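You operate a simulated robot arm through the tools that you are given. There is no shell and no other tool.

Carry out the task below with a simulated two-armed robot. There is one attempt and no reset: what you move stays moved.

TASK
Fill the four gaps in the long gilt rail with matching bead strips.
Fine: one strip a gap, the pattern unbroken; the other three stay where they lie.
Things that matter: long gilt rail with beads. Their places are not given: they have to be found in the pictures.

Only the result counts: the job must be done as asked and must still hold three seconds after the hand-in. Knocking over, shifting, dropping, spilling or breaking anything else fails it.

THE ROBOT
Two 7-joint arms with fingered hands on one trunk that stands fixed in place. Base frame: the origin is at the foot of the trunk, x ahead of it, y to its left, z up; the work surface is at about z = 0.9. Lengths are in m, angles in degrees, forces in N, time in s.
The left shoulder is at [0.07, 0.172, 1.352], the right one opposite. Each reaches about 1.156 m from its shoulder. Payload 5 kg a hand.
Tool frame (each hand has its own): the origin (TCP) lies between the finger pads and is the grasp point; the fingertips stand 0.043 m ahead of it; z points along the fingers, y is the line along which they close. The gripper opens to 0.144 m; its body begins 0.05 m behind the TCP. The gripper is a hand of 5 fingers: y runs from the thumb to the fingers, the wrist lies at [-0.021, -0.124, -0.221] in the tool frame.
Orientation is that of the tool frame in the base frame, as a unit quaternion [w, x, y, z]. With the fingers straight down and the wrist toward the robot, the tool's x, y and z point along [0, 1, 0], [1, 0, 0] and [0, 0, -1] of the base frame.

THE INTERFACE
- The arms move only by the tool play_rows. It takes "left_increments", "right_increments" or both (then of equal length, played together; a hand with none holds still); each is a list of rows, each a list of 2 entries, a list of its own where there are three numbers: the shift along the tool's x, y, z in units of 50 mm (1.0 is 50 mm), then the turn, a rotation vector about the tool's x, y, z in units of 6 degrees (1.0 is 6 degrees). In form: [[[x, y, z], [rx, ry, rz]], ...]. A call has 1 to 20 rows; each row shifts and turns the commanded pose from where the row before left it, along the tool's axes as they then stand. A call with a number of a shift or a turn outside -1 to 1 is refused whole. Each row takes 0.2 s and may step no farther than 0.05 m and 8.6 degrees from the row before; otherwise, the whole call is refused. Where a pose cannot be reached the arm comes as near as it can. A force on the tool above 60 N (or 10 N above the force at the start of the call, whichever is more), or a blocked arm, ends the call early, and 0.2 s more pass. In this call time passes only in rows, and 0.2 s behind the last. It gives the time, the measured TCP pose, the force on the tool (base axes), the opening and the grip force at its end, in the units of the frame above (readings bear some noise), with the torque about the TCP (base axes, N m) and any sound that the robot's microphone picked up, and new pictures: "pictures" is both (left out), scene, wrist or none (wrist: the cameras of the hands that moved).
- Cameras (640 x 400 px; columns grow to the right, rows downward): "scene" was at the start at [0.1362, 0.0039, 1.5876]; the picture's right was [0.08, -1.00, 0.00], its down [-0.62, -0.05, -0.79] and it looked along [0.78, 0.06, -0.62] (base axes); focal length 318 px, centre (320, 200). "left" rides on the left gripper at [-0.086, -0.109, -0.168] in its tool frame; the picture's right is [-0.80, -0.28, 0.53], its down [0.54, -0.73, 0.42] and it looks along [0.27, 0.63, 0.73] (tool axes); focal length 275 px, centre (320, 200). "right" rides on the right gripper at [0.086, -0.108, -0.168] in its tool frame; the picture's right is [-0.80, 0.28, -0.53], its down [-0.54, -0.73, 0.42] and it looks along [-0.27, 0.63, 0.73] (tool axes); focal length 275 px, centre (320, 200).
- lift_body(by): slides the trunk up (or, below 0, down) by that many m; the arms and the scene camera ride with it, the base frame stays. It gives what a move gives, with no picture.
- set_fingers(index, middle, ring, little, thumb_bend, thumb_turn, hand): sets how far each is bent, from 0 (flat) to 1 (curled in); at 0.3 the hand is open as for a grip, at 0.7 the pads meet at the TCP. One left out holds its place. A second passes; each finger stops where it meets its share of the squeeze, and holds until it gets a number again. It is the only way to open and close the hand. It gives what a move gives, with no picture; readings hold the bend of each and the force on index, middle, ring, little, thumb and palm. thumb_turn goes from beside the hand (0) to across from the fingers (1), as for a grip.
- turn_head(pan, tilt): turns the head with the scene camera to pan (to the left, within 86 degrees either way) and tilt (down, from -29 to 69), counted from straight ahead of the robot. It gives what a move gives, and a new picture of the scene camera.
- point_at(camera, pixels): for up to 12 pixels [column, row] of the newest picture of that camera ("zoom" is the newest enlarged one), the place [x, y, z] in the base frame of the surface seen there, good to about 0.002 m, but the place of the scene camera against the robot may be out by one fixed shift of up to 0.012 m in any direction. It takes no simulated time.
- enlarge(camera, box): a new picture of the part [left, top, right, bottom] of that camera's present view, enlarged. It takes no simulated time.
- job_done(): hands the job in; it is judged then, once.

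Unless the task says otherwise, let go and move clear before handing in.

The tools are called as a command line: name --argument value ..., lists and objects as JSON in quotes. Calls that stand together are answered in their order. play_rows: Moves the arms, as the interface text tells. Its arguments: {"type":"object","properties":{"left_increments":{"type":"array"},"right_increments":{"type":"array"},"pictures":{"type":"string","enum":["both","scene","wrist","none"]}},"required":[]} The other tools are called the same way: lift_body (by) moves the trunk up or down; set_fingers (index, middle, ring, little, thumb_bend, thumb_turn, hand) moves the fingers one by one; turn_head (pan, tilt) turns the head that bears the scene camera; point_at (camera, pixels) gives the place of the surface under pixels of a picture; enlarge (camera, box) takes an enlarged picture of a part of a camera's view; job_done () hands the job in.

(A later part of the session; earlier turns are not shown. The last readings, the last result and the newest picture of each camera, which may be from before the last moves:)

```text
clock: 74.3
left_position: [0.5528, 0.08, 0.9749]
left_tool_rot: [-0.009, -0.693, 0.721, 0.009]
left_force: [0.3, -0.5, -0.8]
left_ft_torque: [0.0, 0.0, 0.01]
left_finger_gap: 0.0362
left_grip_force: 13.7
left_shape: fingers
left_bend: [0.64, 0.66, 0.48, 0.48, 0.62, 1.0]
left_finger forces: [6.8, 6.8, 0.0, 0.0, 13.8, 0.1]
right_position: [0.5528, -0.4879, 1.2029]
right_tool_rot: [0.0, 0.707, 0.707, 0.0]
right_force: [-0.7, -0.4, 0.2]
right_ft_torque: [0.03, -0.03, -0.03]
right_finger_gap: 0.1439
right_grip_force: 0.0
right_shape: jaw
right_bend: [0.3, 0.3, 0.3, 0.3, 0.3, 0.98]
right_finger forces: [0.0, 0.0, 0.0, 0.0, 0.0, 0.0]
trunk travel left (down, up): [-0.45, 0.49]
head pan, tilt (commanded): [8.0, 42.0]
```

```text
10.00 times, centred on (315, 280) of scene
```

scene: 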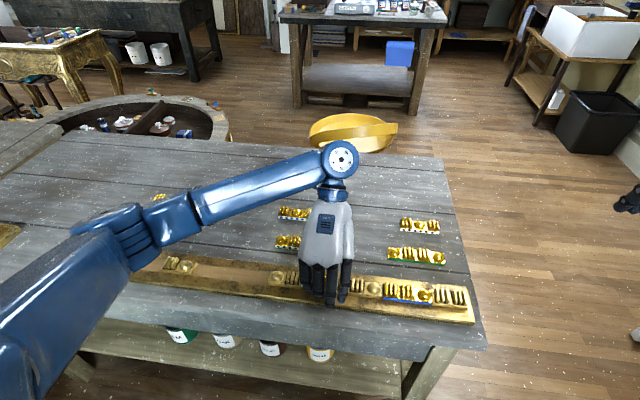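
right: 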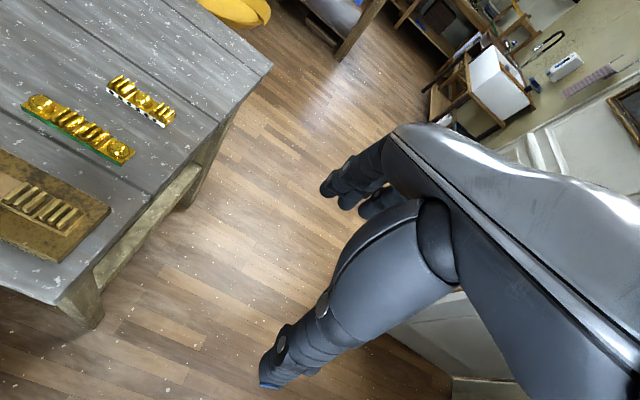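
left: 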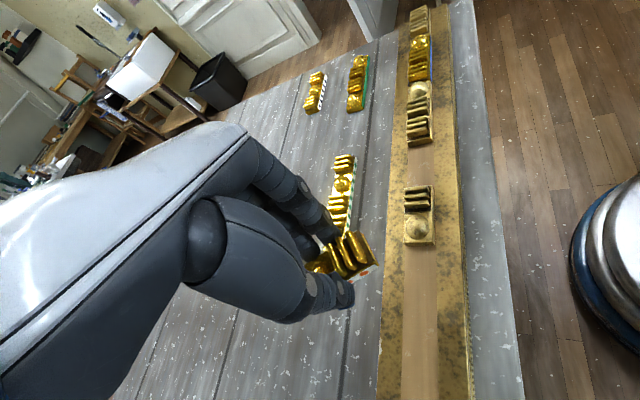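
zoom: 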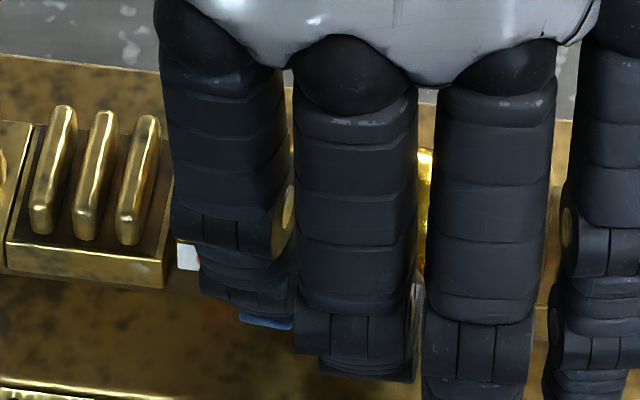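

point_at --camera "zoom" --pixels '[[180, 246], [180, 256], [180, 266], [190, 258], [178, 252], [160, 270], [160, 282], [163, 262], [165, 285], [170, 210], [172, 190], [163, 275]]'

```text
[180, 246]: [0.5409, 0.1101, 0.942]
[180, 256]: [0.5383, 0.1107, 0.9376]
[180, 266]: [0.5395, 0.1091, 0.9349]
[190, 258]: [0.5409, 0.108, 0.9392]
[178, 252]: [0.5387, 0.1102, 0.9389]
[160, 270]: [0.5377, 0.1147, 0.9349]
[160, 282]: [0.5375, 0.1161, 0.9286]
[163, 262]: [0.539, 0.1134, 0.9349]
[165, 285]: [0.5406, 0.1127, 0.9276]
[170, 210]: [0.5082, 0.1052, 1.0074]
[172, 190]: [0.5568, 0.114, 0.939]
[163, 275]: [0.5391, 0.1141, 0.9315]
```

Strip's left end is ≈0.111, cell edge ≈0.1138: ~3 mm margin, front x 0.539. I'll lower to contact.

play_rows --left_increments '[[[0, -0.002, 0.06], [0, 0, 0]], [[0, -0.001, 0.05], [0, 0, 0]], [[0, 0, 0], [0, 0, 0]]]' --pictures "none"

```text
clock: 75.2
left_position: [0.5529, 0.0784, 0.969]
left_tool_rot: [-0.009, -0.693, 0.721, 0.009]
left_force: [-0.3, 0.3, 0.2]
left_ft_torque: [0.0, 0.0, 0.02]
left_finger_gap: 0.0358
left_grip_force: 14.3
left_shape: fingers
left_bend: [0.64, 0.66, 0.48, 0.48, 0.62, 1.0]
left_finger forces: [6.8, 7.1, 0.0, 0.1, 13.8, 0.0]
right_position: [0.5536, -0.4873, 1.203]
right_tool_rot: [0.0, 0.707, 0.707, -0.001]
right_force: [0.9, 0.4, -0.4]
right_ft_torque: [-0.01, 0.02, -0.02]
right_finger_gap: 0.1438
right_grip_force: 0.0
right_shape: jaw
right_bend: [0.3, 0.3, 0.3, 0.3, 0.3, 0.98]
right_finger forces: [0.1, 0.0, 0.0, 0.1, 0.1, 0.1]
trunk travel left (down, up): [-0.45, 0.49]
head pan, tilt (commanded): [8.0, 42.0]
```

play_rows --left_increments '[[[0, 0, 0.015], [0, 0, 0]], [[0, 0, 0.015], [0, 0, 0]], [[0, 0, 0], [0, 0, 0]]]' --pictures "none"

enlarge --camera "scene" --box '[290, 260, 340, 300]'

point_at --camera "zoom" --pixels '[[180, 262], [180, 272], [180, 282], [190, 272], [184, 266], [160, 270], [163, 275], [160, 282]]'

```text
clock: 76.0
left_position: [0.5531, 0.0791, 0.9689]
left_tool_rot: [-0.008, -0.693, 0.721, 0.008]
left_force: [-0.2, 1.1, 7.8]
left_ft_torque: [-0.02, -0.13, -0.03]
left_finger_gap: 0.0361
left_grip_force: 14.7
left_shape: fingers
left_bend: [0.64, 0.66, 0.48, 0.48, 0.62, 1.0]
left_finger forces: [7.4, 7.7, 0.0, 0.0, 14.9, 0.1]
right_position: [0.5521, -0.4877, 1.2033]
right_tool_rot: [0.001, 0.707, 0.707, 0.0]
right_force: [0.0, -0.4, 0.6]
right_ft_torque: [0.02, 0.01, 0.0]
right_finger_gap: 0.1438
right_grip_force: 0.1
right_shape: jaw
right_bend: [0.3, 0.3, 0.3, 0.3, 0.3, 0.98]
right_finger forces: [0.1, 0.1, 0.0, 0.0, 0.0, 0.0]
trunk travel left (down, up): [-0.45, 0.49]
head pan, tilt (commanded): [8.0, 42.0]
```

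```text
10.00 times, centred on (315, 280) of scene
```

zoom: 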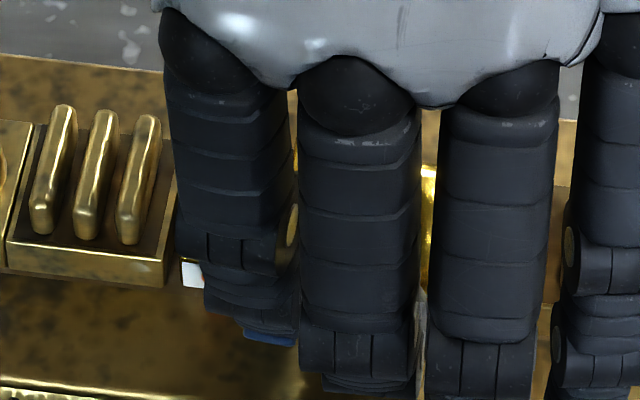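

```text
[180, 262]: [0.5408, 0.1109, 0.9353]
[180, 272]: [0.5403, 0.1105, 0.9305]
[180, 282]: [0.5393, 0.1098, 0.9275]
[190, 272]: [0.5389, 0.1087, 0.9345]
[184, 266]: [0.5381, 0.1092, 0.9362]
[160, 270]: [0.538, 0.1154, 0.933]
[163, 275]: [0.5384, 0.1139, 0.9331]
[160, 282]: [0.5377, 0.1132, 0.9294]
```

Seated (7.8 N), margins about 4 mm left and 2 mm right. I'll relieve and release.

play_rows --left_increments '[[[0, 0, -0.02], [0, 0, 0]], [[0, 0, 0], [0, 0, 0]]]' --pictures "none"

set_fingers --hand "left" --index 0.57 --middle 0.57 --thumb_bend 0.57

play_rows --left_increments '[[[0, 0.003, -0.1], [0, 0, 0]], [[0, 0.006, -0.25], [0, 0, 0]], [[0, 0.013, -0.5], [0, 0, 0]], [[0, 0.02, -0.8], [0, 0, 0]], [[0, 0.02, -0.8], [0, 0, 0]], [[0, 0.0, -0.8], [0, 0, 0]], [[-0.9, 0, 0], [0, 0, 0]], [[-0.9, 0, 0], [0, 0, 0]], [[-0.9, 0, 0], [0, 0, 0]], [[-0.9, 0, 0], [0, 0, 0]], [[0, 0, 0], [0, 0, 0]]]' --pictures "scene"

enlarge --camera "scene" --box '[260, 255, 390, 310]'

```text
clock: 76.5
left_position: [0.5531, 0.0784, 0.9692]
left_tool_rot: [-0.008, -0.693, 0.72, 0.008]
left_force: [-0.9, 0.0, 2.2]
left_ft_torque: [-0.04, -0.11, 0.01]
left_finger_gap: 0.0359
left_grip_force: 14.6
left_shape: fingers
left_bend: [0.64, 0.66, 0.48, 0.48, 0.62, 1.0]
left_finger forces: [7.1, 7.5, 0.1, 0.1, 14.4, 0.0]
right_position: [0.5516, -0.4873, 1.2025]
right_tool_rot: [0.001, 0.708, 0.707, 0.0]
right_force: [0.6, 0.1, -0.3]
right_ft_torque: [0.02, -0.02, 0.02]
right_finger_gap: 0.1438
right_grip_force: 0.0
right_shape: jaw
right_bend: [0.3, 0.3, 0.3, 0.3, 0.3, 0.98]
right_finger forces: [0.0, 0.0, 0.0, 0.1, 0.1, 0.0]
trunk travel left (down, up): [-0.45, 0.49]
head pan, tilt (commanded): [8.0, 42.0]
```

```text
clock: 77.5
left_position: [0.5538, 0.0794, 0.9679]
left_tool_rot: [-0.009, -0.694, 0.72, 0.009]
left_force: [-0.1, 0.7, 0.7]
left_ft_torque: [0.0, -0.02, 0.02]
left_finger_gap: 0.0561
left_grip_force: 0.1
left_shape: fingers
left_bend: [0.56, 0.56, 0.48, 0.48, 0.56, 1.0]
left_finger forces: [0.1, 0.0, 0.1, 0.0, 0.1, 0.1]
right_position: [0.5536, -0.4877, 1.2021]
right_tool_rot: [0.0, 0.707, 0.707, 0.0]
right_force: [-0.2, -0.2, 0.2]
right_ft_torque: [-0.02, -0.03, 0.0]
right_finger_gap: 0.1436
right_grip_force: 0.0
right_shape: jaw
right_bend: [0.3, 0.3, 0.3, 0.3, 0.3, 0.98]
right_finger forces: [0.0, 0.1, 0.0, 0.1, 0.0, 0.1]
trunk travel left (down, up): [-0.45, 0.49]
head pan, tilt (commanded): [8.0, 42.0]
```

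```text
clock: 80.0
left_position: [0.5604, 0.2604, 1.13]
left_tool_rot: [-0.008, -0.693, 0.721, 0.009]
left_force: [0.4, 0.3, 0.2]
left_ft_torque: [0.02, 0.01, -0.01]
left_finger_gap: 0.0565
left_grip_force: 0.1
left_shape: fingers
left_bend: [0.56, 0.56, 0.48, 0.48, 0.56, 1.0]
left_finger forces: [0.0, 0.0, 0.0, 0.0, 0.0, 0.1]
right_position: [0.5531, -0.4878, 1.2024]
right_tool_rot: [-0.001, 0.707, 0.707, 0.001]
right_force: [0.3, -0.1, 0.2]
right_ft_torque: [0.03, 0.01, 0.0]
right_finger_gap: 0.1436
right_grip_force: 0.0
right_shape: jaw
right_bend: [0.3, 0.3, 0.3, 0.3, 0.3, 0.98]
right_finger forces: [0.0, 0.0, 0.1, 0.0, 0.0, 0.0]
trunk travel left (down, up): [-0.45, 0.49]
head pan, tilt (commanded): [8.0, 42.0]
```

scene: 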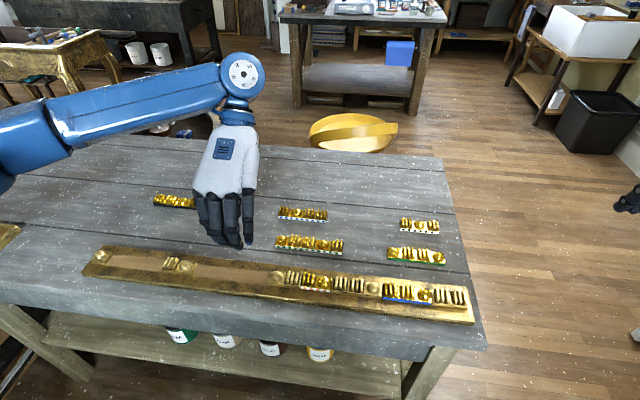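

```text
4.92 times, centred on (325, 282) of scene
```

zoom: 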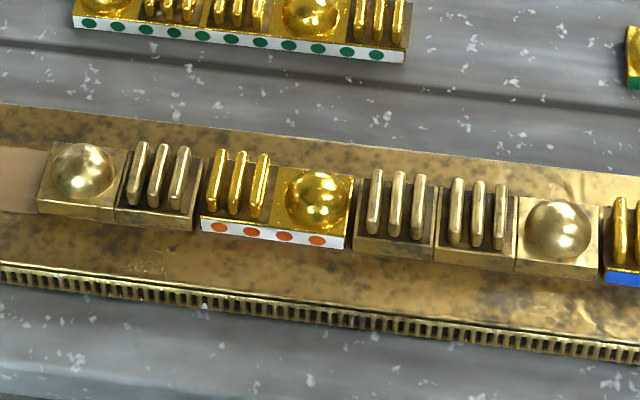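

Red-dot strip sits in gap 3 as R B, aligned. Before picking the blue-dot strip, I'll test empty-handed that the 180° pose is reachable over gap 1 (y≈0.54).

play_rows --left_increments '[[[-0.93, 0, 0], [0, 0, 0]], [[-0.93, 0, 0], [0, 0, 0]], [[-0.93, 0, 0], [0, 0, 0]], [[-0.93, 0, 0], [0, 0, 0]], [[-0.93, 0, 0], [0, 0, 0]], [[-0.93, 0, 0], [0, 0, 0]], [[0, 0, 0.9], [0, 0, 0]], [[0, 0, 0.9], [0, 0, 0]], [[0, 0, 0], [0, 0, 0]]]' --pictures "both"

```text
clock: 82.0
left_position: [0.5683, 0.5377, 1.0386]
left_tool_rot: [-0.008, -0.693, 0.721, 0.009]
left_force: [-0.6, -0.1, -0.7]
left_ft_torque: [0.01, -0.02, -0.03]
left_finger_gap: 0.0564
left_grip_force: 0.0
left_shape: fingers
left_bend: [0.56, 0.56, 0.48, 0.48, 0.56, 1.0]
left_finger forces: [0.0, 0.0, 0.1, 0.1, 0.1, 0.0]
right_position: [0.5532, -0.488, 1.2034]
right_tool_rot: [0.0, 0.707, 0.707, 0.0]
right_force: [-1.1, 0.1, -0.9]
right_ft_torque: [0.01, -0.06, 0.02]
right_finger_gap: 0.1438
right_grip_force: 0.1
right_shape: jaw
right_bend: [0.3, 0.3, 0.3, 0.3, 0.3, 0.98]
right_finger forces: [0.0, 0.1, 0.0, 0.1, 0.0, 0.0]
trunk travel left (down, up): [-0.45, 0.49]
head pan, tilt (commanded): [8.0, 42.0]
```

scene: 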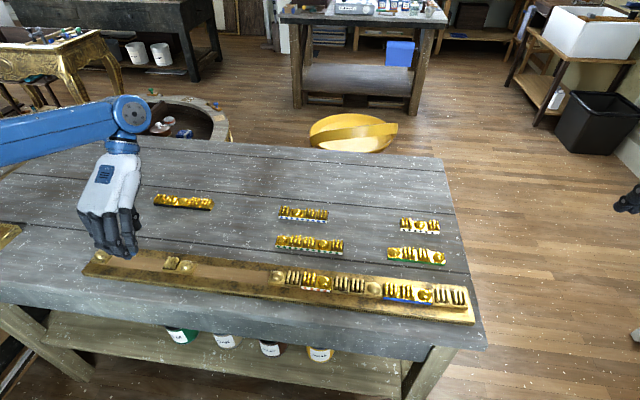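
left: 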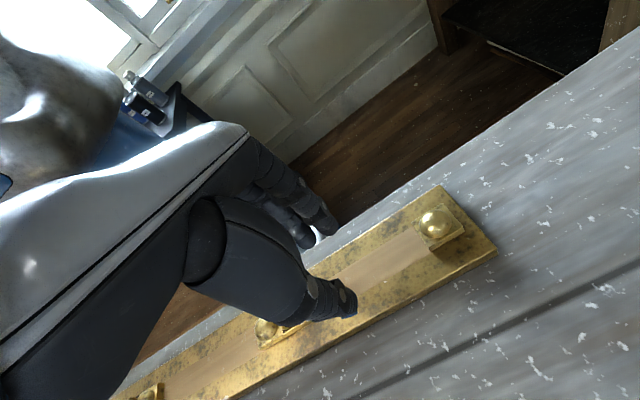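

Gap 1 is reachable at 180° with the pose exact. Since I'm near the black strip now, I'll do that one next: raise and rotate back to 0°.

play_rows --left_increments '[[[0, 0, -0.9], [0, 0, 0]], [[0, 0, -0.9], [0, 0, 0]], [[0, 0, 0], [0, 0.025, -0.999]], [[0, 0, 0], [0, 0.025, -0.999]], [[0, 0, 0], [0, 0.025, -0.999]], [[0, 0, 0], [0, 0.025, -0.999]], [[0, 0, 0], [0, 0.025, -0.999]], [[0, 0, 0], [0, 0.025, -0.999]], [[0, 0, 0], [0, 0.025, -0.999]], [[0, 0, 0], [0, 0.025, -0.999]], [[0, 0, 0], [0, 0.025, -0.999]], [[0, 0, 0], [0, 0.025, -0.999]], [[0, 0, 0], [0, 0.025, -0.999]], [[0, 0, 0], [0, 0.025, -0.999]], [[0, 0, 0], [0, 0.025, -0.999]], [[0, 0, 0], [0, 0.025, -0.999]], [[0, 0, 0], [0, 0.025, -0.999]], [[0, 0, 0], [0, 0.025, -0.999]], [[0, 0, 0], [0, 0.025, -0.999]], [[0, 0, 0], [0, 0.025, -0.999]]]' --pictures "none"

play_rows --left_increments '[[[0, 0, 0], [0, 0.025, -0.999]], [[0, 0, 0], [0, 0.025, -0.999]], [[0, 0, 0], [0, 0.025, -0.999]], [[0, 0, 0], [0, 0.025, -0.999]], [[0, 0, 0], [0, 0.025, -0.999]], [[0, 0, 0], [0, 0.025, -0.999]], [[0, 0, 0], [0, 0.025, -0.999]], [[0, 0, 0], [0, 0.025, -0.999]], [[0, 0, 0], [0, 0.025, -0.999]], [[0, 0, 0], [0, 0.025, -0.999]], [[0, 0, 0], [0, 0.025, -0.999]], [[0, 0, 0], [0, 0.025, -0.999]], [[0, 0, 0], [0, 0.008, -0.34]], [[0, 0.9, 0], [0, 0, 0]], [[0, 0.9, 0], [0, 0, 0]], [[0, 0.9, 0], [0, 0, 0]], [[0, 0.9, 0], [0, 0, 0]], [[0, 0, 0], [0, 0, 0]]]' --pictures "both"

```text
clock: 86.2
left_position: [0.5701, 0.5371, 1.131]
left_tool_rot: [0.013, 0.991, 0.135, 0.002]
left_force: [-0.7, -0.7, -0.1]
left_ft_torque: [-0.01, -0.01, 0.01]
left_finger_gap: 0.0566
left_grip_force: 0.0
left_shape: fingers
left_bend: [0.56, 0.56, 0.48, 0.48, 0.56, 1.0]
left_finger forces: [0.0, 0.1, 0.1, 0.0, 0.0, 0.0]
right_position: [0.5519, -0.4866, 1.2028]
right_tool_rot: [0.0, 0.707, 0.707, 0.0]
right_force: [0.1, -0.3, -0.4]
right_ft_torque: [0.0, -0.02, -0.03]
right_finger_gap: 0.144
right_grip_force: 0.0
right_shape: jaw
right_bend: [0.3, 0.3, 0.3, 0.3, 0.3, 0.98]
right_finger forces: [0.1, 0.0, 0.1, 0.0, 0.1, 0.0]
trunk travel left (down, up): [-0.45, 0.49]
head pan, tilt (commanded): [8.0, 42.0]
```

```text
clock: 90.0
left_position: [0.749, 0.5377, 1.1363]
left_tool_rot: [0.01, 0.709, 0.705, 0.01]
left_force: [-0.8, -0.1, 1.2]
left_ft_torque: [-0.01, -0.07, -0.03]
left_finger_gap: 0.0568
left_grip_force: 0.1
left_shape: fingers
left_bend: [0.56, 0.56, 0.48, 0.48, 0.56, 1.0]
left_finger forces: [0.0, 0.0, 0.0, 0.0, 0.0, 0.0]
right_position: [0.5516, -0.4874, 1.2048]
right_tool_rot: [0.001, 0.707, 0.707, 0.002]
right_force: [-1.1, -0.4, 0.8]
right_ft_torque: [-0.02, -0.08, -0.02]
right_finger_gap: 0.1437
right_grip_force: 0.1
right_shape: jaw
right_bend: [0.3, 0.3, 0.3, 0.3, 0.3, 0.98]
right_finger forces: [0.0, 0.0, 0.0, 0.0, 0.0, 0.1]
trunk travel left (down, up): [-0.45, 0.49]
head pan, tilt (commanded): [8.0, 42.0]
```

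scene: 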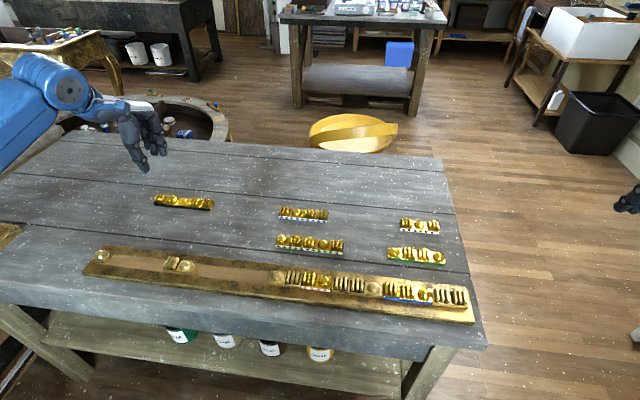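
left: 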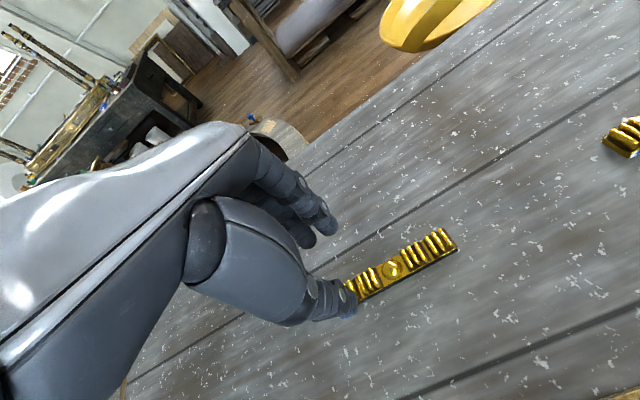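

The black strip is at (400,268) in the left view. I'll measure it.

enlarge --camera "left" --box '[320, 200, 480, 320]'

point_at --camera "zoom" --pixels '[[440, 152], [412, 105], [456, 148], [350, 195], [300, 225], [250, 250], [200, 278], [230, 190], [180, 215], [420, 168], [400, 173], [160, 299]]'

```text
3.33 times, centred on (400, 260) of left
```

zoom: 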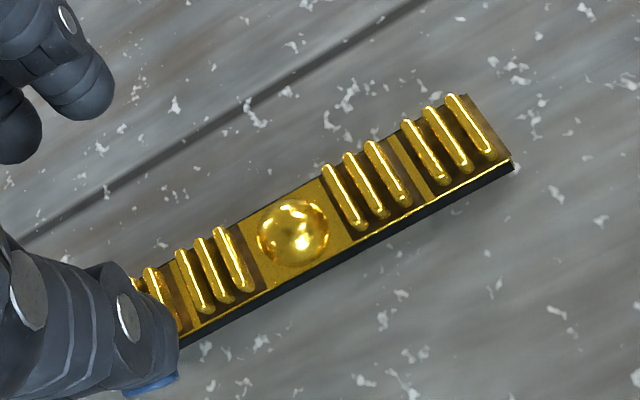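

```text
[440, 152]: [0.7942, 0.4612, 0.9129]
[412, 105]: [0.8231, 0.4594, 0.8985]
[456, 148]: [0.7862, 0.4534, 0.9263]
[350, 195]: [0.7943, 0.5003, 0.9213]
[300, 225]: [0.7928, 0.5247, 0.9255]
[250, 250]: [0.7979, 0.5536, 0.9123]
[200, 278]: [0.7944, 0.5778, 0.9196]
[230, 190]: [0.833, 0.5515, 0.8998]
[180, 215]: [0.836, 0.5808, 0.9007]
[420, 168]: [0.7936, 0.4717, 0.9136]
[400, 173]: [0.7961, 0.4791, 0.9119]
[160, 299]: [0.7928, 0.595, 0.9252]
```

point_at --camera "zoom" --pixels '[[508, 162], [462, 97], [511, 168], [486, 128], [345, 244], [322, 180], [430, 204], [245, 296], [293, 233], [345, 250], [200, 318]]'

```text
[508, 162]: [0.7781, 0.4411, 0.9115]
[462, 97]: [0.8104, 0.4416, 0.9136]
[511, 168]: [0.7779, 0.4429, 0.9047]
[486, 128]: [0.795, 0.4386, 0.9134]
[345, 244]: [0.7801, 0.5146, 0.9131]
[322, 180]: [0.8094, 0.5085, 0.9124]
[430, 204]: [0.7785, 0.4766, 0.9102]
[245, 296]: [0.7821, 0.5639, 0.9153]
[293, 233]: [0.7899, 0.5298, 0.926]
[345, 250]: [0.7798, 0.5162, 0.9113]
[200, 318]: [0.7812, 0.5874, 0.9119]
```

Black strip: x 0.779–0.809, right end y 0.4405, centre ≈(0.794, 0.5295). I'll move over it and go down to z≈1.0.

play_rows --left_increments '[[[-0.16, 0.9, 0], [0, 0, 0]], [[0, -0.022, 0.9], [0, 0, 0]], [[0, -0.022, 0.9], [0, 0, 0]], [[0, -0.022, 0.9], [0, 0, 0]], [[0, 0, 0], [0, 0, 0]]]' --pictures "both"

enlarge --camera "left" --box '[260, 180, 460, 320]'

```text
clock: 91.2
left_position: [0.7952, 0.5293, 0.9996]
left_tool_rot: [0.009, 0.709, 0.705, 0.009]
left_force: [-0.2, 0.3, 0.6]
left_ft_torque: [0.01, -0.04, 0.02]
left_finger_gap: 0.0571
left_grip_force: 0.1
left_shape: fingers
left_bend: [0.56, 0.56, 0.48, 0.48, 0.56, 1.0]
left_finger forces: [0.0, 0.0, 0.1, 0.1, 0.0, 0.1]
right_position: [0.5521, -0.4876, 1.2038]
right_tool_rot: [0.0, 0.707, 0.707, 0.0]
right_force: [-0.4, -0.5, 0.8]
right_ft_torque: [-0.02, 0.0, 0.01]
right_finger_gap: 0.144
right_grip_force: 0.0
right_shape: jaw
right_bend: [0.3, 0.3, 0.3, 0.3, 0.3, 0.98]
right_finger forces: [0.1, 0.0, 0.0, 0.0, 0.0, 0.1]
trunk travel left (down, up): [-0.45, 0.49]
head pan, tilt (commanded): [8.0, 42.0]
```

scene: 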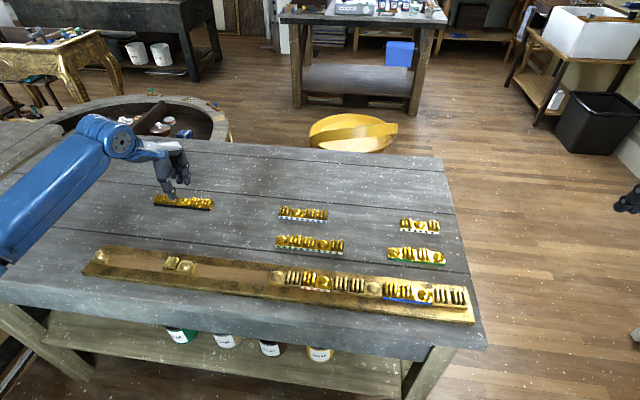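
left: 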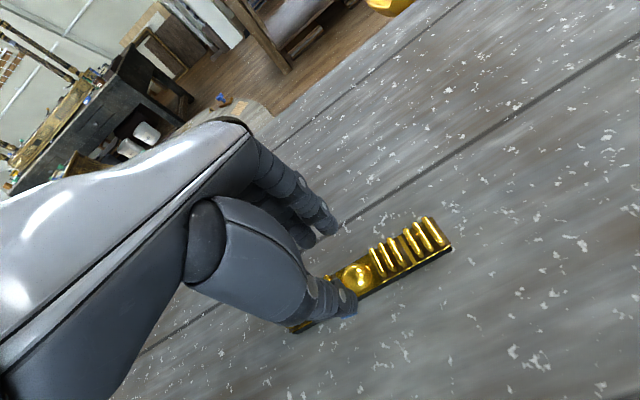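

```text
2.86 times, centred on (360, 250) of left
```

zoom: 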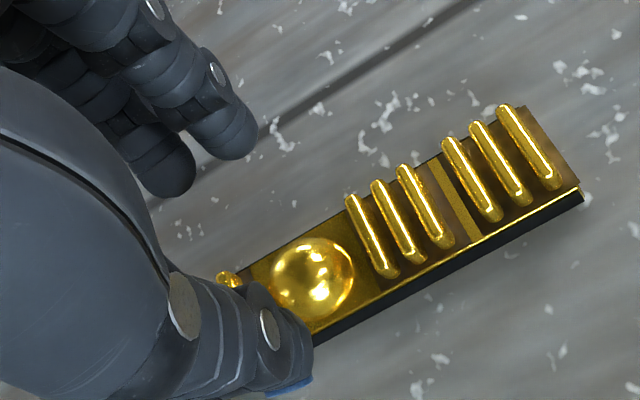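

Geometry matches the earlier hovers. Descending to z≈0.955, then to ≈0.949.

play_rows --left_increments '[[[0, -0.02, 0.45], [0, 0, 0]], [[0, -0.012, 0.45], [0, 0, 0]], [[0, 0, 0], [0, 0, 0]]]' --pictures "none"

enlarge --camera "left" --box '[280, 200, 420, 320]'

enlarge --camera "scene" --box '[130, 150, 230, 230]'

```text
clock: 92.0
left_position: [0.7954, 0.5282, 0.9574]
left_tool_rot: [0.009, 0.709, 0.705, 0.009]
left_force: [-0.6, -0.7, 0.3]
left_ft_torque: [0.04, -0.03, 0.01]
left_finger_gap: 0.0564
left_grip_force: 0.0
left_shape: fingers
left_bend: [0.56, 0.56, 0.48, 0.48, 0.56, 1.0]
left_finger forces: [0.0, 0.0, 0.0, 0.1, 0.0, 0.1]
right_position: [0.5532, -0.4876, 1.2026]
right_tool_rot: [0.0, 0.707, 0.707, 0.0]
right_force: [0.1, -0.6, -0.5]
right_ft_torque: [0.0, -0.05, 0.01]
right_finger_gap: 0.1437
right_grip_force: 0.1
right_shape: jaw
right_bend: [0.3, 0.3, 0.3, 0.3, 0.3, 0.98]
right_finger forces: [0.0, 0.0, 0.1, 0.0, 0.0, 0.0]
trunk travel left (down, up): [-0.45, 0.49]
head pan, tilt (commanded): [8.0, 42.0]
```

```text
3.33 times, centred on (350, 260) of left
```

zoom: 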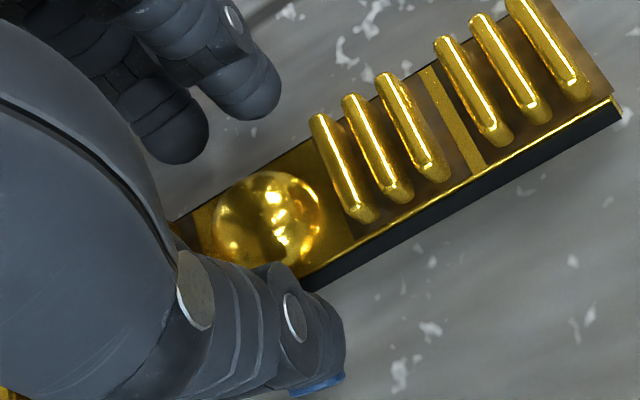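

```text
5.00 times, centred on (180, 190) of scene
```

zoom: 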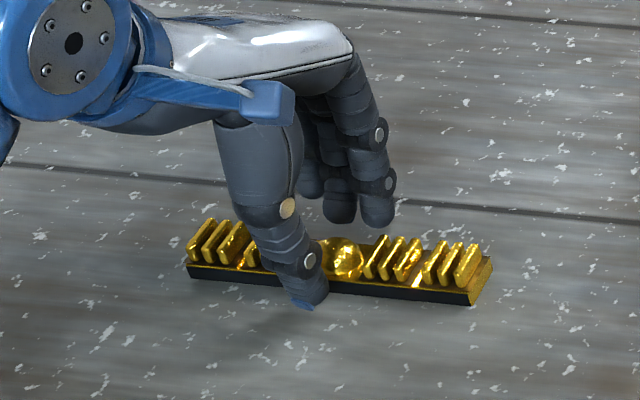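

play_rows --left_increments '[[[0, -0.002, 0.08], [0, 0, 0]], [[0, -0.002, 0.075], [0, 0, 0]], [[0, 0, 0], [0, 0, 0]]]' --pictures "none"

```text
clock: 92.8
left_position: [0.7967, 0.5291, 0.9489]
left_tool_rot: [0.009, 0.709, 0.705, 0.01]
left_force: [0.2, 0.6, -0.7]
left_ft_torque: [-0.02, 0.0, -0.02]
left_finger_gap: 0.0568
left_grip_force: 0.0
left_shape: fingers
left_bend: [0.56, 0.56, 0.48, 0.48, 0.56, 1.0]
left_finger forces: [0.1, 0.1, 0.0, 0.1, 0.1, 0.1]
right_position: [0.5524, -0.4882, 1.2032]
right_tool_rot: [0.0, 0.708, 0.707, 0.0]
right_force: [-0.4, -0.2, -1.8]
right_ft_torque: [0.02, -0.02, -0.01]
right_finger_gap: 0.1438
right_grip_force: 0.1
right_shape: jaw
right_bend: [0.3, 0.3, 0.3, 0.3, 0.3, 0.98]
right_finger forces: [0.0, 0.0, 0.0, 0.0, 0.1, 0.0]
trunk travel left (down, up): [-0.45, 0.49]
head pan, tilt (commanded): [8.0, 42.0]
```

No table contact at z 0.9489. Closing the fingers on the black strip.

set_fingers --hand "left" --index 0.7 --middle 0.7 --thumb_bend 0.7

play_rows --left_increments '[[[0, 0, -0.1], [0, 0, 0]], [[0, 0, -0.3], [0, 0, 0]], [[0, 0, -0.5], [0, 0, 0]], [[0, 0, 0], [0, 0, 0]]]' --pictures "both"

enlarge --camera "left" --box '[280, 200, 440, 320]'

enlarge --camera "scene" --box '[130, 150, 230, 230]'

```text
clock: 93.8
left_position: [0.7965, 0.5287, 0.9507]
left_tool_rot: [0.009, 0.71, 0.704, 0.009]
left_force: [0.4, -0.2, 1.7]
left_ft_torque: [0.05, -0.01, 0.02]
left_finger_gap: 0.036
left_grip_force: 14.0
left_shape: fingers
left_bend: [0.64, 0.65, 0.48, 0.48, 0.62, 1.0]
left_finger forces: [6.7, 7.8, 0.1, 0.0, 13.6, 0.0]
right_position: [0.5539, -0.4876, 1.2036]
right_tool_rot: [-0.001, 0.707, 0.707, 0.0]
right_force: [1.0, 0.5, -0.8]
right_ft_torque: [-0.03, 0.0, 0.0]
right_finger_gap: 0.144
right_grip_force: 0.1
right_shape: jaw
right_bend: [0.3, 0.3, 0.3, 0.3, 0.3, 0.98]
right_finger forces: [0.0, 0.1, 0.0, 0.0, 0.0, 0.0]
trunk travel left (down, up): [-0.45, 0.49]
head pan, tilt (commanded): [8.0, 42.0]
```

```text
clock: 94.8
left_position: [0.7964, 0.528, 0.9945]
left_tool_rot: [0.01, 0.709, 0.705, 0.009]
left_force: [1.1, 0.5, -1.2]
left_ft_torque: [-0.03, -0.01, 0.02]
left_finger_gap: 0.0361
left_grip_force: 13.7
left_shape: fingers
left_bend: [0.64, 0.65, 0.48, 0.48, 0.62, 1.0]
left_finger forces: [6.7, 7.0, 0.0, 0.1, 13.8, 0.1]
right_position: [0.5534, -0.4876, 1.2023]
right_tool_rot: [0.001, 0.707, 0.707, 0.0]
right_force: [0.5, 0.5, -0.3]
right_ft_torque: [0.0, 0.01, 0.02]
right_finger_gap: 0.1437
right_grip_force: 0.1
right_shape: jaw
right_bend: [0.3, 0.3, 0.3, 0.3, 0.3, 0.98]
right_finger forces: [0.0, 0.1, 0.0, 0.1, 0.0, 0.0]
trunk travel left (down, up): [-0.45, 0.49]
head pan, tilt (commanded): [8.0, 42.0]
```

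scene: 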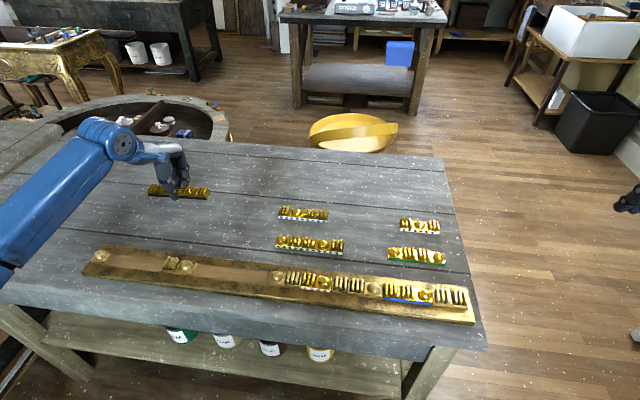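
left: 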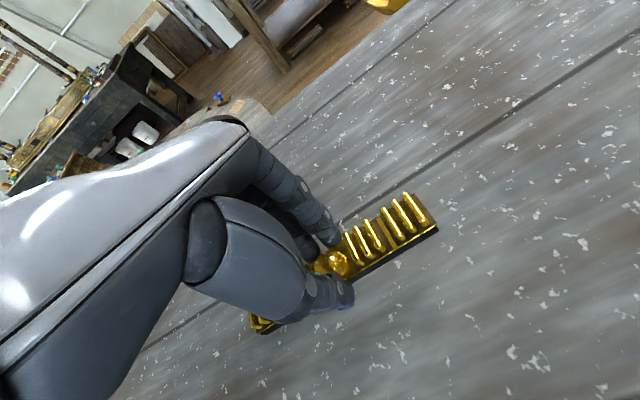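

```text
3.33 times, centred on (360, 260) of left
```

zoom: 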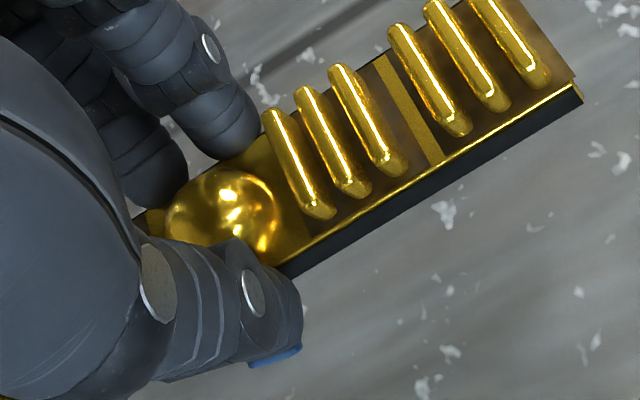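

```text
5.00 times, centred on (180, 190) of scene
```

zoom: 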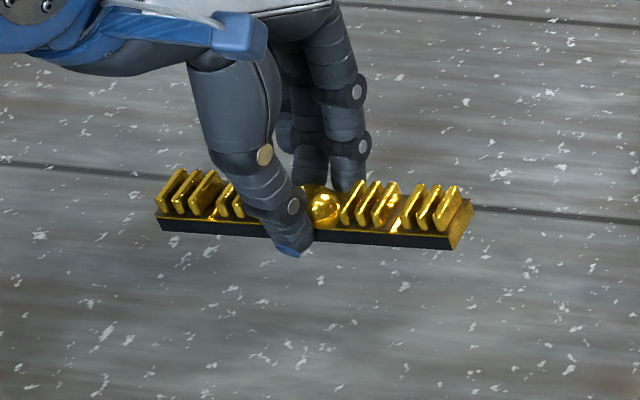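

The black strip (symmetric RRBRR) is held level. With its length I can see its ends even at 0° yaw, so I'll carry it directly over gap 2 without turning.

play_rows --left_increments '[[[0, 0, -0.8], [0, 0, 0]], [[0, 0, -0.8], [0, 0, 0]], [[-0.686, -0.68, 0], [0, 0, 0]], [[-0.686, -0.68, 0], [0, 0, 0]], [[-0.686, -0.68, 0], [0, 0, 0]], [[-0.686, -0.68, 0], [0, 0, 0]], [[-0.686, -0.68, 0], [0, 0, 0]], [[-0.686, -0.68, 0], [0, 0, 0]], [[-0.686, -0.68, 0], [0, 0, 0]], [[0, 0, 0], [0, 0, 0]]]' --pictures "both"

enlarge --camera "scene" --box '[140, 200, 320, 310]'

```text
clock: 97.0
left_position: [0.5519, 0.2916, 1.0651]
left_tool_rot: [0.01, 0.709, 0.705, 0.009]
left_force: [0.0, 0.9, -1.0]
left_ft_torque: [-0.02, -0.01, -0.03]
left_finger_gap: 0.0362
left_grip_force: 14.5
left_shape: fingers
left_bend: [0.64, 0.66, 0.48, 0.48, 0.62, 1.0]
left_finger forces: [6.9, 6.8, 0.0, 0.1, 13.8, 0.1]
right_position: [0.5533, -0.4877, 1.2028]
right_tool_rot: [0.001, 0.707, 0.707, 0.001]
right_force: [0.2, 0.9, 0.2]
right_ft_torque: [-0.03, 0.0, 0.01]
right_finger_gap: 0.1439
right_grip_force: 0.1
right_shape: jaw
right_bend: [0.3, 0.3, 0.3, 0.3, 0.3, 0.98]
right_finger forces: [0.0, 0.1, 0.0, 0.0, 0.0, 0.0]
trunk travel left (down, up): [-0.45, 0.49]
head pan, tilt (commanded): [8.0, 42.0]
```

scene: 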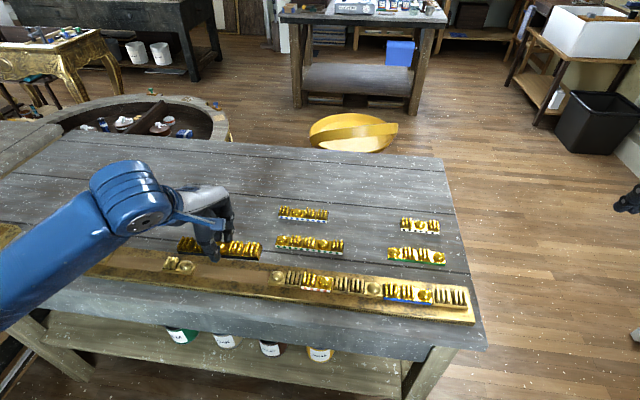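
left: 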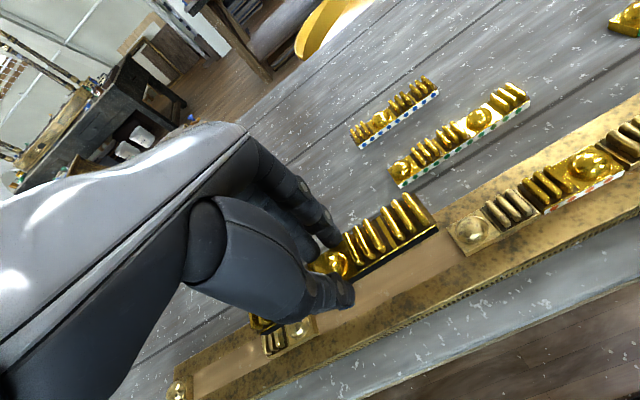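

```text
3.56 times, centred on (230, 255) of scene
```

zoom: 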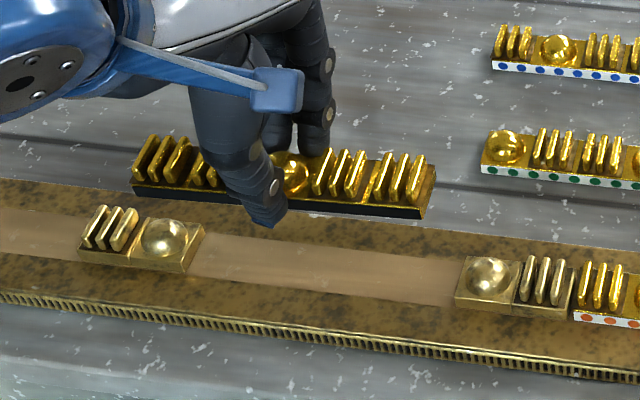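

Both ends of the strip are visible in the scene zoom: left (133,185), right (432,205). I'll measure ends and gap 2's edges.

point_at --camera "zoom" --pixels '[[137, 184], [137, 193], [160, 190], [200, 193], [300, 203], [360, 208], [418, 209], [418, 216], [434, 180], [434, 188], [132, 178], [425, 213]]'

point_at --camera "zoom" --pixels '[[180, 266], [182, 270], [195, 248], [203, 232], [458, 295], [458, 303], [459, 280], [462, 262], [140, 263], [490, 306], [90, 255]]'

```text
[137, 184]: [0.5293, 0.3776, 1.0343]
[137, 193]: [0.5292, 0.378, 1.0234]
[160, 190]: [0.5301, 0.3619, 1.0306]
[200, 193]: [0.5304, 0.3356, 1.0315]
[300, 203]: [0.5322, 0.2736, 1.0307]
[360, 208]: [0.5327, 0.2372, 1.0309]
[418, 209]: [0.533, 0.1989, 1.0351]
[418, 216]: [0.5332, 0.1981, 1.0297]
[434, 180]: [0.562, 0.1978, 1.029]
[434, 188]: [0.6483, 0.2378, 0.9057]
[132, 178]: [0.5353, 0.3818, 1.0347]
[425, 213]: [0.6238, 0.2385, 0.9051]
```

```text
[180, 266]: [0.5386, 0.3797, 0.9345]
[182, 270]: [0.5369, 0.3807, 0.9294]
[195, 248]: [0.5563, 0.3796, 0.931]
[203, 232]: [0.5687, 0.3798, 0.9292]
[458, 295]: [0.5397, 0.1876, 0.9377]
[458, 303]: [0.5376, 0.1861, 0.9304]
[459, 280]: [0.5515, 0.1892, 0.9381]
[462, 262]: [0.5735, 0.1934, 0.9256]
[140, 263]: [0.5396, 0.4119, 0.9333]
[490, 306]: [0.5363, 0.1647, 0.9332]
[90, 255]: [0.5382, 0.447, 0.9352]
```

Strip spans y 0.3805–0.197 with front edge sloping 1.2°; gap is 0.3797–0.1886, cell front 0.5385. I'll rotate 1.2°, shift -4.7 mm in y and +7 mm in x, and lower 70 mm.

play_rows --left_increments '[[[0, 0, 0], [0, -0.005, 0.2]], [[-0.094, 0.14, 0], [0, 0, 0]], [[0, -0.018, 0.7], [0, 0, 0]], [[0, -0.018, 0.7], [0, 0, 0]], [[0, 0, 0], [0, 0, 0]]]' --pictures "both"

enlarge --camera "scene" --box '[150, 230, 300, 310]'

```text
clock: 98.2
left_position: [0.5609, 0.2845, 0.9973]
left_tool_rot: [0.009, 0.717, 0.697, 0.009]
left_force: [0.7, -0.3, -0.8]
left_ft_torque: [0.01, 0.01, 0.01]
left_finger_gap: 0.0361
left_grip_force: 13.7
left_shape: fingers
left_bend: [0.64, 0.66, 0.48, 0.48, 0.62, 1.0]
left_finger forces: [6.7, 6.7, 0.0, 0.0, 13.6, 0.1]
right_position: [0.5546, -0.4874, 1.2038]
right_tool_rot: [0.0, 0.707, 0.707, -0.001]
right_force: [0.4, -0.1, -0.4]
right_ft_torque: [0.0, 0.0, 0.01]
right_finger_gap: 0.1439
right_grip_force: 0.0
right_shape: jaw
right_bend: [0.3, 0.3, 0.3, 0.3, 0.3, 0.98]
right_finger forces: [0.0, 0.0, 0.0, 0.0, 0.0, 0.0]
trunk travel left (down, up): [-0.45, 0.49]
head pan, tilt (commanded): [8.0, 42.0]
```

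scene: 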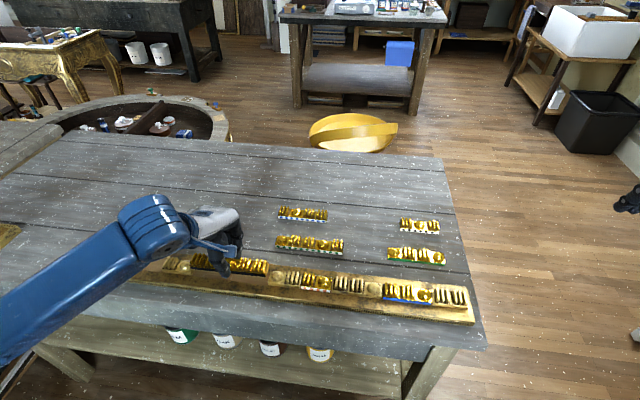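
left: 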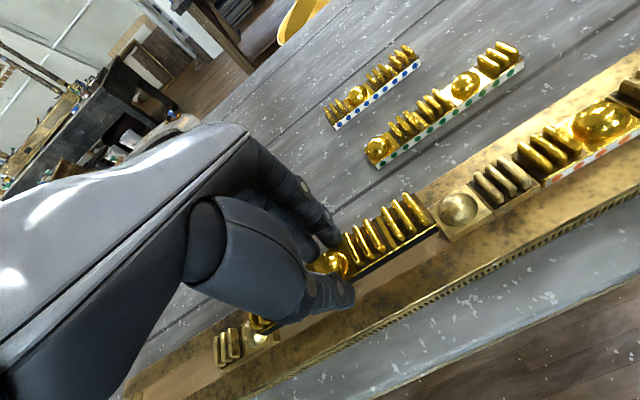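

```text
4.27 times, centred on (225, 270) of scene
```

zoom: 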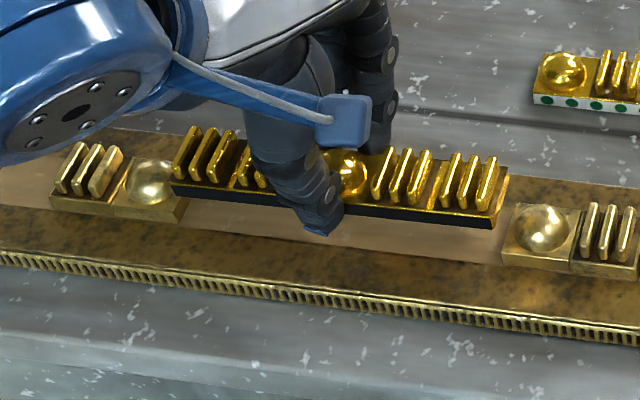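

point_at --camera "zoom" --pixels '[[177, 184], [177, 194], [200, 187], [240, 192], [360, 206], [420, 214], [488, 220], [488, 226], [504, 190], [492, 222], [174, 182], [497, 205]]'

point_at --camera "zoom" --pixels '[[171, 212], [171, 218], [180, 203], [504, 245], [504, 257], [506, 232], [510, 220], [150, 211], [540, 258], [80, 203]]'

```text
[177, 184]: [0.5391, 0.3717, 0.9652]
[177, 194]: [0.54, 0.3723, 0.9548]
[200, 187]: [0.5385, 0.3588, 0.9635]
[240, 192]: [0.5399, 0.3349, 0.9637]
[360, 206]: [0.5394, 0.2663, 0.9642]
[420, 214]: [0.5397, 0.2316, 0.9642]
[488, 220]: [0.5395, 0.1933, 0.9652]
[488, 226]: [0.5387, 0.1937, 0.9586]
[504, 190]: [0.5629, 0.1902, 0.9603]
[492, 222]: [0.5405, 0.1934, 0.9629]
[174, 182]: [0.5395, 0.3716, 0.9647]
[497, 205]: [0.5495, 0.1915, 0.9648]
```

```text
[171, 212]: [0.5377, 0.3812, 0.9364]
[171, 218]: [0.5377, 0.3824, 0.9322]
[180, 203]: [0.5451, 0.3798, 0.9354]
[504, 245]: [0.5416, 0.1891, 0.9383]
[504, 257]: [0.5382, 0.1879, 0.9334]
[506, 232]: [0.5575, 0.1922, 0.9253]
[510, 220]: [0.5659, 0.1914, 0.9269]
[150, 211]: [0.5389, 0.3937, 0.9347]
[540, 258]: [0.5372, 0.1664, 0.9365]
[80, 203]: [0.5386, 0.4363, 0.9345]
```

Strip is straight (front x 0.5395) and spans 0.374→0.1915 against the gap 0.3797→0.1888. I'll nudge +1.4 mm in y, -1 mm in x, and lower 20 mm.

play_rows --left_increments '[[[0.028, -0.02, 0], [0, 0, 0]], [[0, -0.005, 0.2], [0, 0, 0]], [[0, -0.005, 0.2], [0, 0, 0]], [[0, 0, 0], [0, 0, 0]]]' --pictures "scene"

enlarge --camera "scene" --box '[165, 240, 290, 305]'

```text
clock: 99.2
left_position: [0.5598, 0.286, 0.977]
left_tool_rot: [0.009, 0.717, 0.697, 0.009]
left_force: [0.1, 0.0, -0.9]
left_ft_torque: [0.0, -0.01, -0.01]
left_finger_gap: 0.0362
left_grip_force: 13.9
left_shape: fingers
left_bend: [0.64, 0.66, 0.48, 0.48, 0.62, 1.0]
left_finger forces: [6.7, 6.8, 0.0, 0.0, 13.6, 0.1]
right_position: [0.5531, -0.4882, 1.2026]
right_tool_rot: [0.0, 0.707, 0.707, -0.001]
right_force: [0.0, -0.1, 0.5]
right_ft_torque: [-0.01, -0.04, -0.01]
right_finger_gap: 0.1438
right_grip_force: 0.1
right_shape: jaw
right_bend: [0.3, 0.3, 0.3, 0.3, 0.3, 0.98]
right_finger forces: [0.0, 0.0, 0.0, 0.0, 0.0, 0.1]
trunk travel left (down, up): [-0.45, 0.49]
head pan, tilt (commanded): [8.0, 42.0]
```

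scene: 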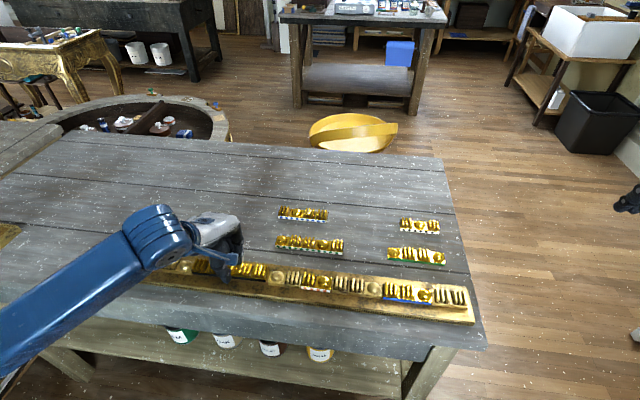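

```text
5.12 times, centred on (228, 272) of scene
```

zoom: 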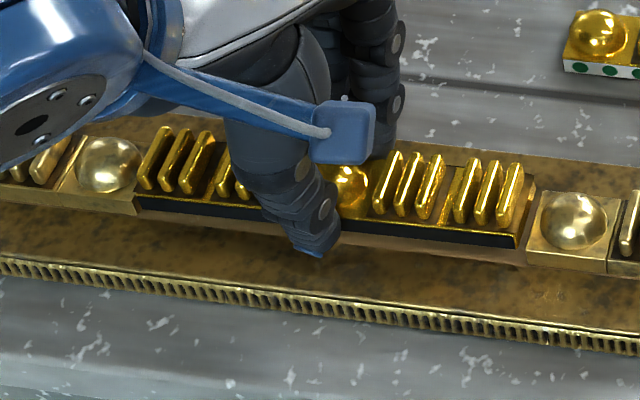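

point_at --camera "zoom" --pixels '[[142, 199], [142, 206], [180, 205], [220, 209], [380, 225], [450, 232], [512, 238], [512, 245], [527, 205], [532, 185], [137, 193], [136, 186]]'

point_at --camera "zoom" --pixels '[[130, 200], [130, 210], [133, 190], [530, 250], [530, 262], [531, 235], [540, 210], [100, 203], [570, 262]]'

```text
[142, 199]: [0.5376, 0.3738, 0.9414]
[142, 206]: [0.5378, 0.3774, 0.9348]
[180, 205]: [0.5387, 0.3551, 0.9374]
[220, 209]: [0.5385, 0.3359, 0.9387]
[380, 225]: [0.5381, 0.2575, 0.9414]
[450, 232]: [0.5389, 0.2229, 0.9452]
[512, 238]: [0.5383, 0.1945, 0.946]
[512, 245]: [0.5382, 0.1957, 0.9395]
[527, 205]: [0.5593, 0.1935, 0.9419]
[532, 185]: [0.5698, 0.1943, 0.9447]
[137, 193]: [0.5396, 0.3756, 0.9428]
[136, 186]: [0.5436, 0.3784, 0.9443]
```

```text
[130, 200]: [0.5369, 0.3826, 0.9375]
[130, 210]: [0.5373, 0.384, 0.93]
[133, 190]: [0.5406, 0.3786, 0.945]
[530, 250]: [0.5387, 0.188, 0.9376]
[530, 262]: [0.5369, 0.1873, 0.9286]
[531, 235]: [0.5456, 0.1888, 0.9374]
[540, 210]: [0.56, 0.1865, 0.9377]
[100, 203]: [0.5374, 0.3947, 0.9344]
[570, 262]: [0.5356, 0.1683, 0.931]
```

Centred (0.377→0.193 in 0.380→0.1887), front x 0.538. I'll lower the last 8 mm to contact.

play_rows --left_increments '[[[0, -0.002, 0.07], [0, 0, 0]], [[0, -0.002, 0.06], [0, 0, 0]], [[0, 0, 0.02], [0, 0, 0]], [[0, 0, 0], [0, 0, 0]]]' --pictures "none"

```text
clock: 100.2
left_position: [0.5594, 0.2878, 0.969]
left_tool_rot: [0.009, 0.717, 0.697, 0.009]
left_force: [0.3, 0.3, -0.7]
left_ft_torque: [0.07, 0.01, 0.04]
left_finger_gap: 0.0359
left_grip_force: 13.6
left_shape: fingers
left_bend: [0.64, 0.66, 0.48, 0.48, 0.62, 1.0]
left_finger forces: [6.6, 7.0, 0.0, 0.1, 13.6, 0.0]
right_position: [0.5533, -0.4887, 1.2033]
right_tool_rot: [-0.001, 0.707, 0.707, 0.0]
right_force: [-0.1, -0.3, 0.0]
right_ft_torque: [0.02, -0.03, -0.04]
right_finger_gap: 0.1437
right_grip_force: 0.1
right_shape: jaw
right_bend: [0.3, 0.3, 0.3, 0.3, 0.3, 0.98]
right_finger forces: [0.0, 0.1, 0.0, 0.0, 0.1, 0.0]
trunk travel left (down, up): [-0.45, 0.49]
head pan, tilt (commanded): [8.0, 42.0]
```

play_rows --left_increments '[[[0, 0, 0.015], [0, 0, 0]], [[0, 0, 0.015], [0, 0, 0]], [[0, 0, 0], [0, 0, 0]]]' --pictures "none"

enlarge --camera "scene" --box '[165, 240, 290, 305]'

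```text
clock: 101.0
left_position: [0.5597, 0.2869, 0.9687]
left_tool_rot: [0.008, 0.717, 0.697, 0.009]
left_force: [-1.5, 1.4, 3.2]
left_ft_torque: [0.06, 0.16, -0.01]
left_finger_gap: 0.0359
left_grip_force: 13.9
left_shape: fingers
left_bend: [0.64, 0.66, 0.48, 0.48, 0.62, 1.0]
left_finger forces: [6.5, 7.0, 0.0, 0.0, 14.5, 0.0]
right_position: [0.5533, -0.4881, 1.2026]
right_tool_rot: [-0.001, 0.707, 0.707, 0.0]
right_force: [-0.1, 0.6, -0.3]
right_ft_torque: [-0.01, -0.01, 0.03]
right_finger_gap: 0.1438
right_grip_force: 0.0
right_shape: jaw
right_bend: [0.3, 0.3, 0.3, 0.3, 0.3, 0.98]
right_finger forces: [0.0, 0.0, 0.1, 0.1, 0.1, 0.1]
trunk travel left (down, up): [-0.45, 0.49]
head pan, tilt (commanded): [8.0, 42.0]
```

```text
5.12 times, centred on (228, 272) of scene
```

zoom: 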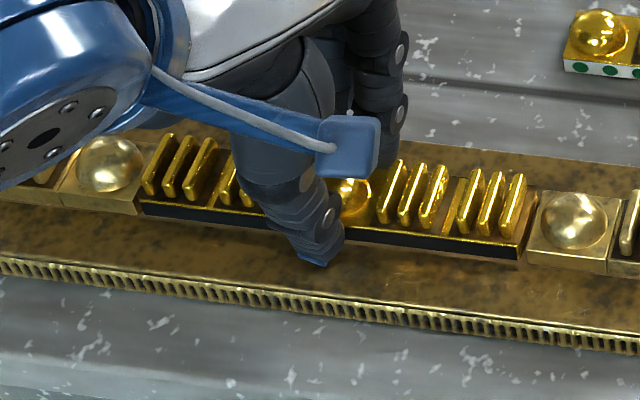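

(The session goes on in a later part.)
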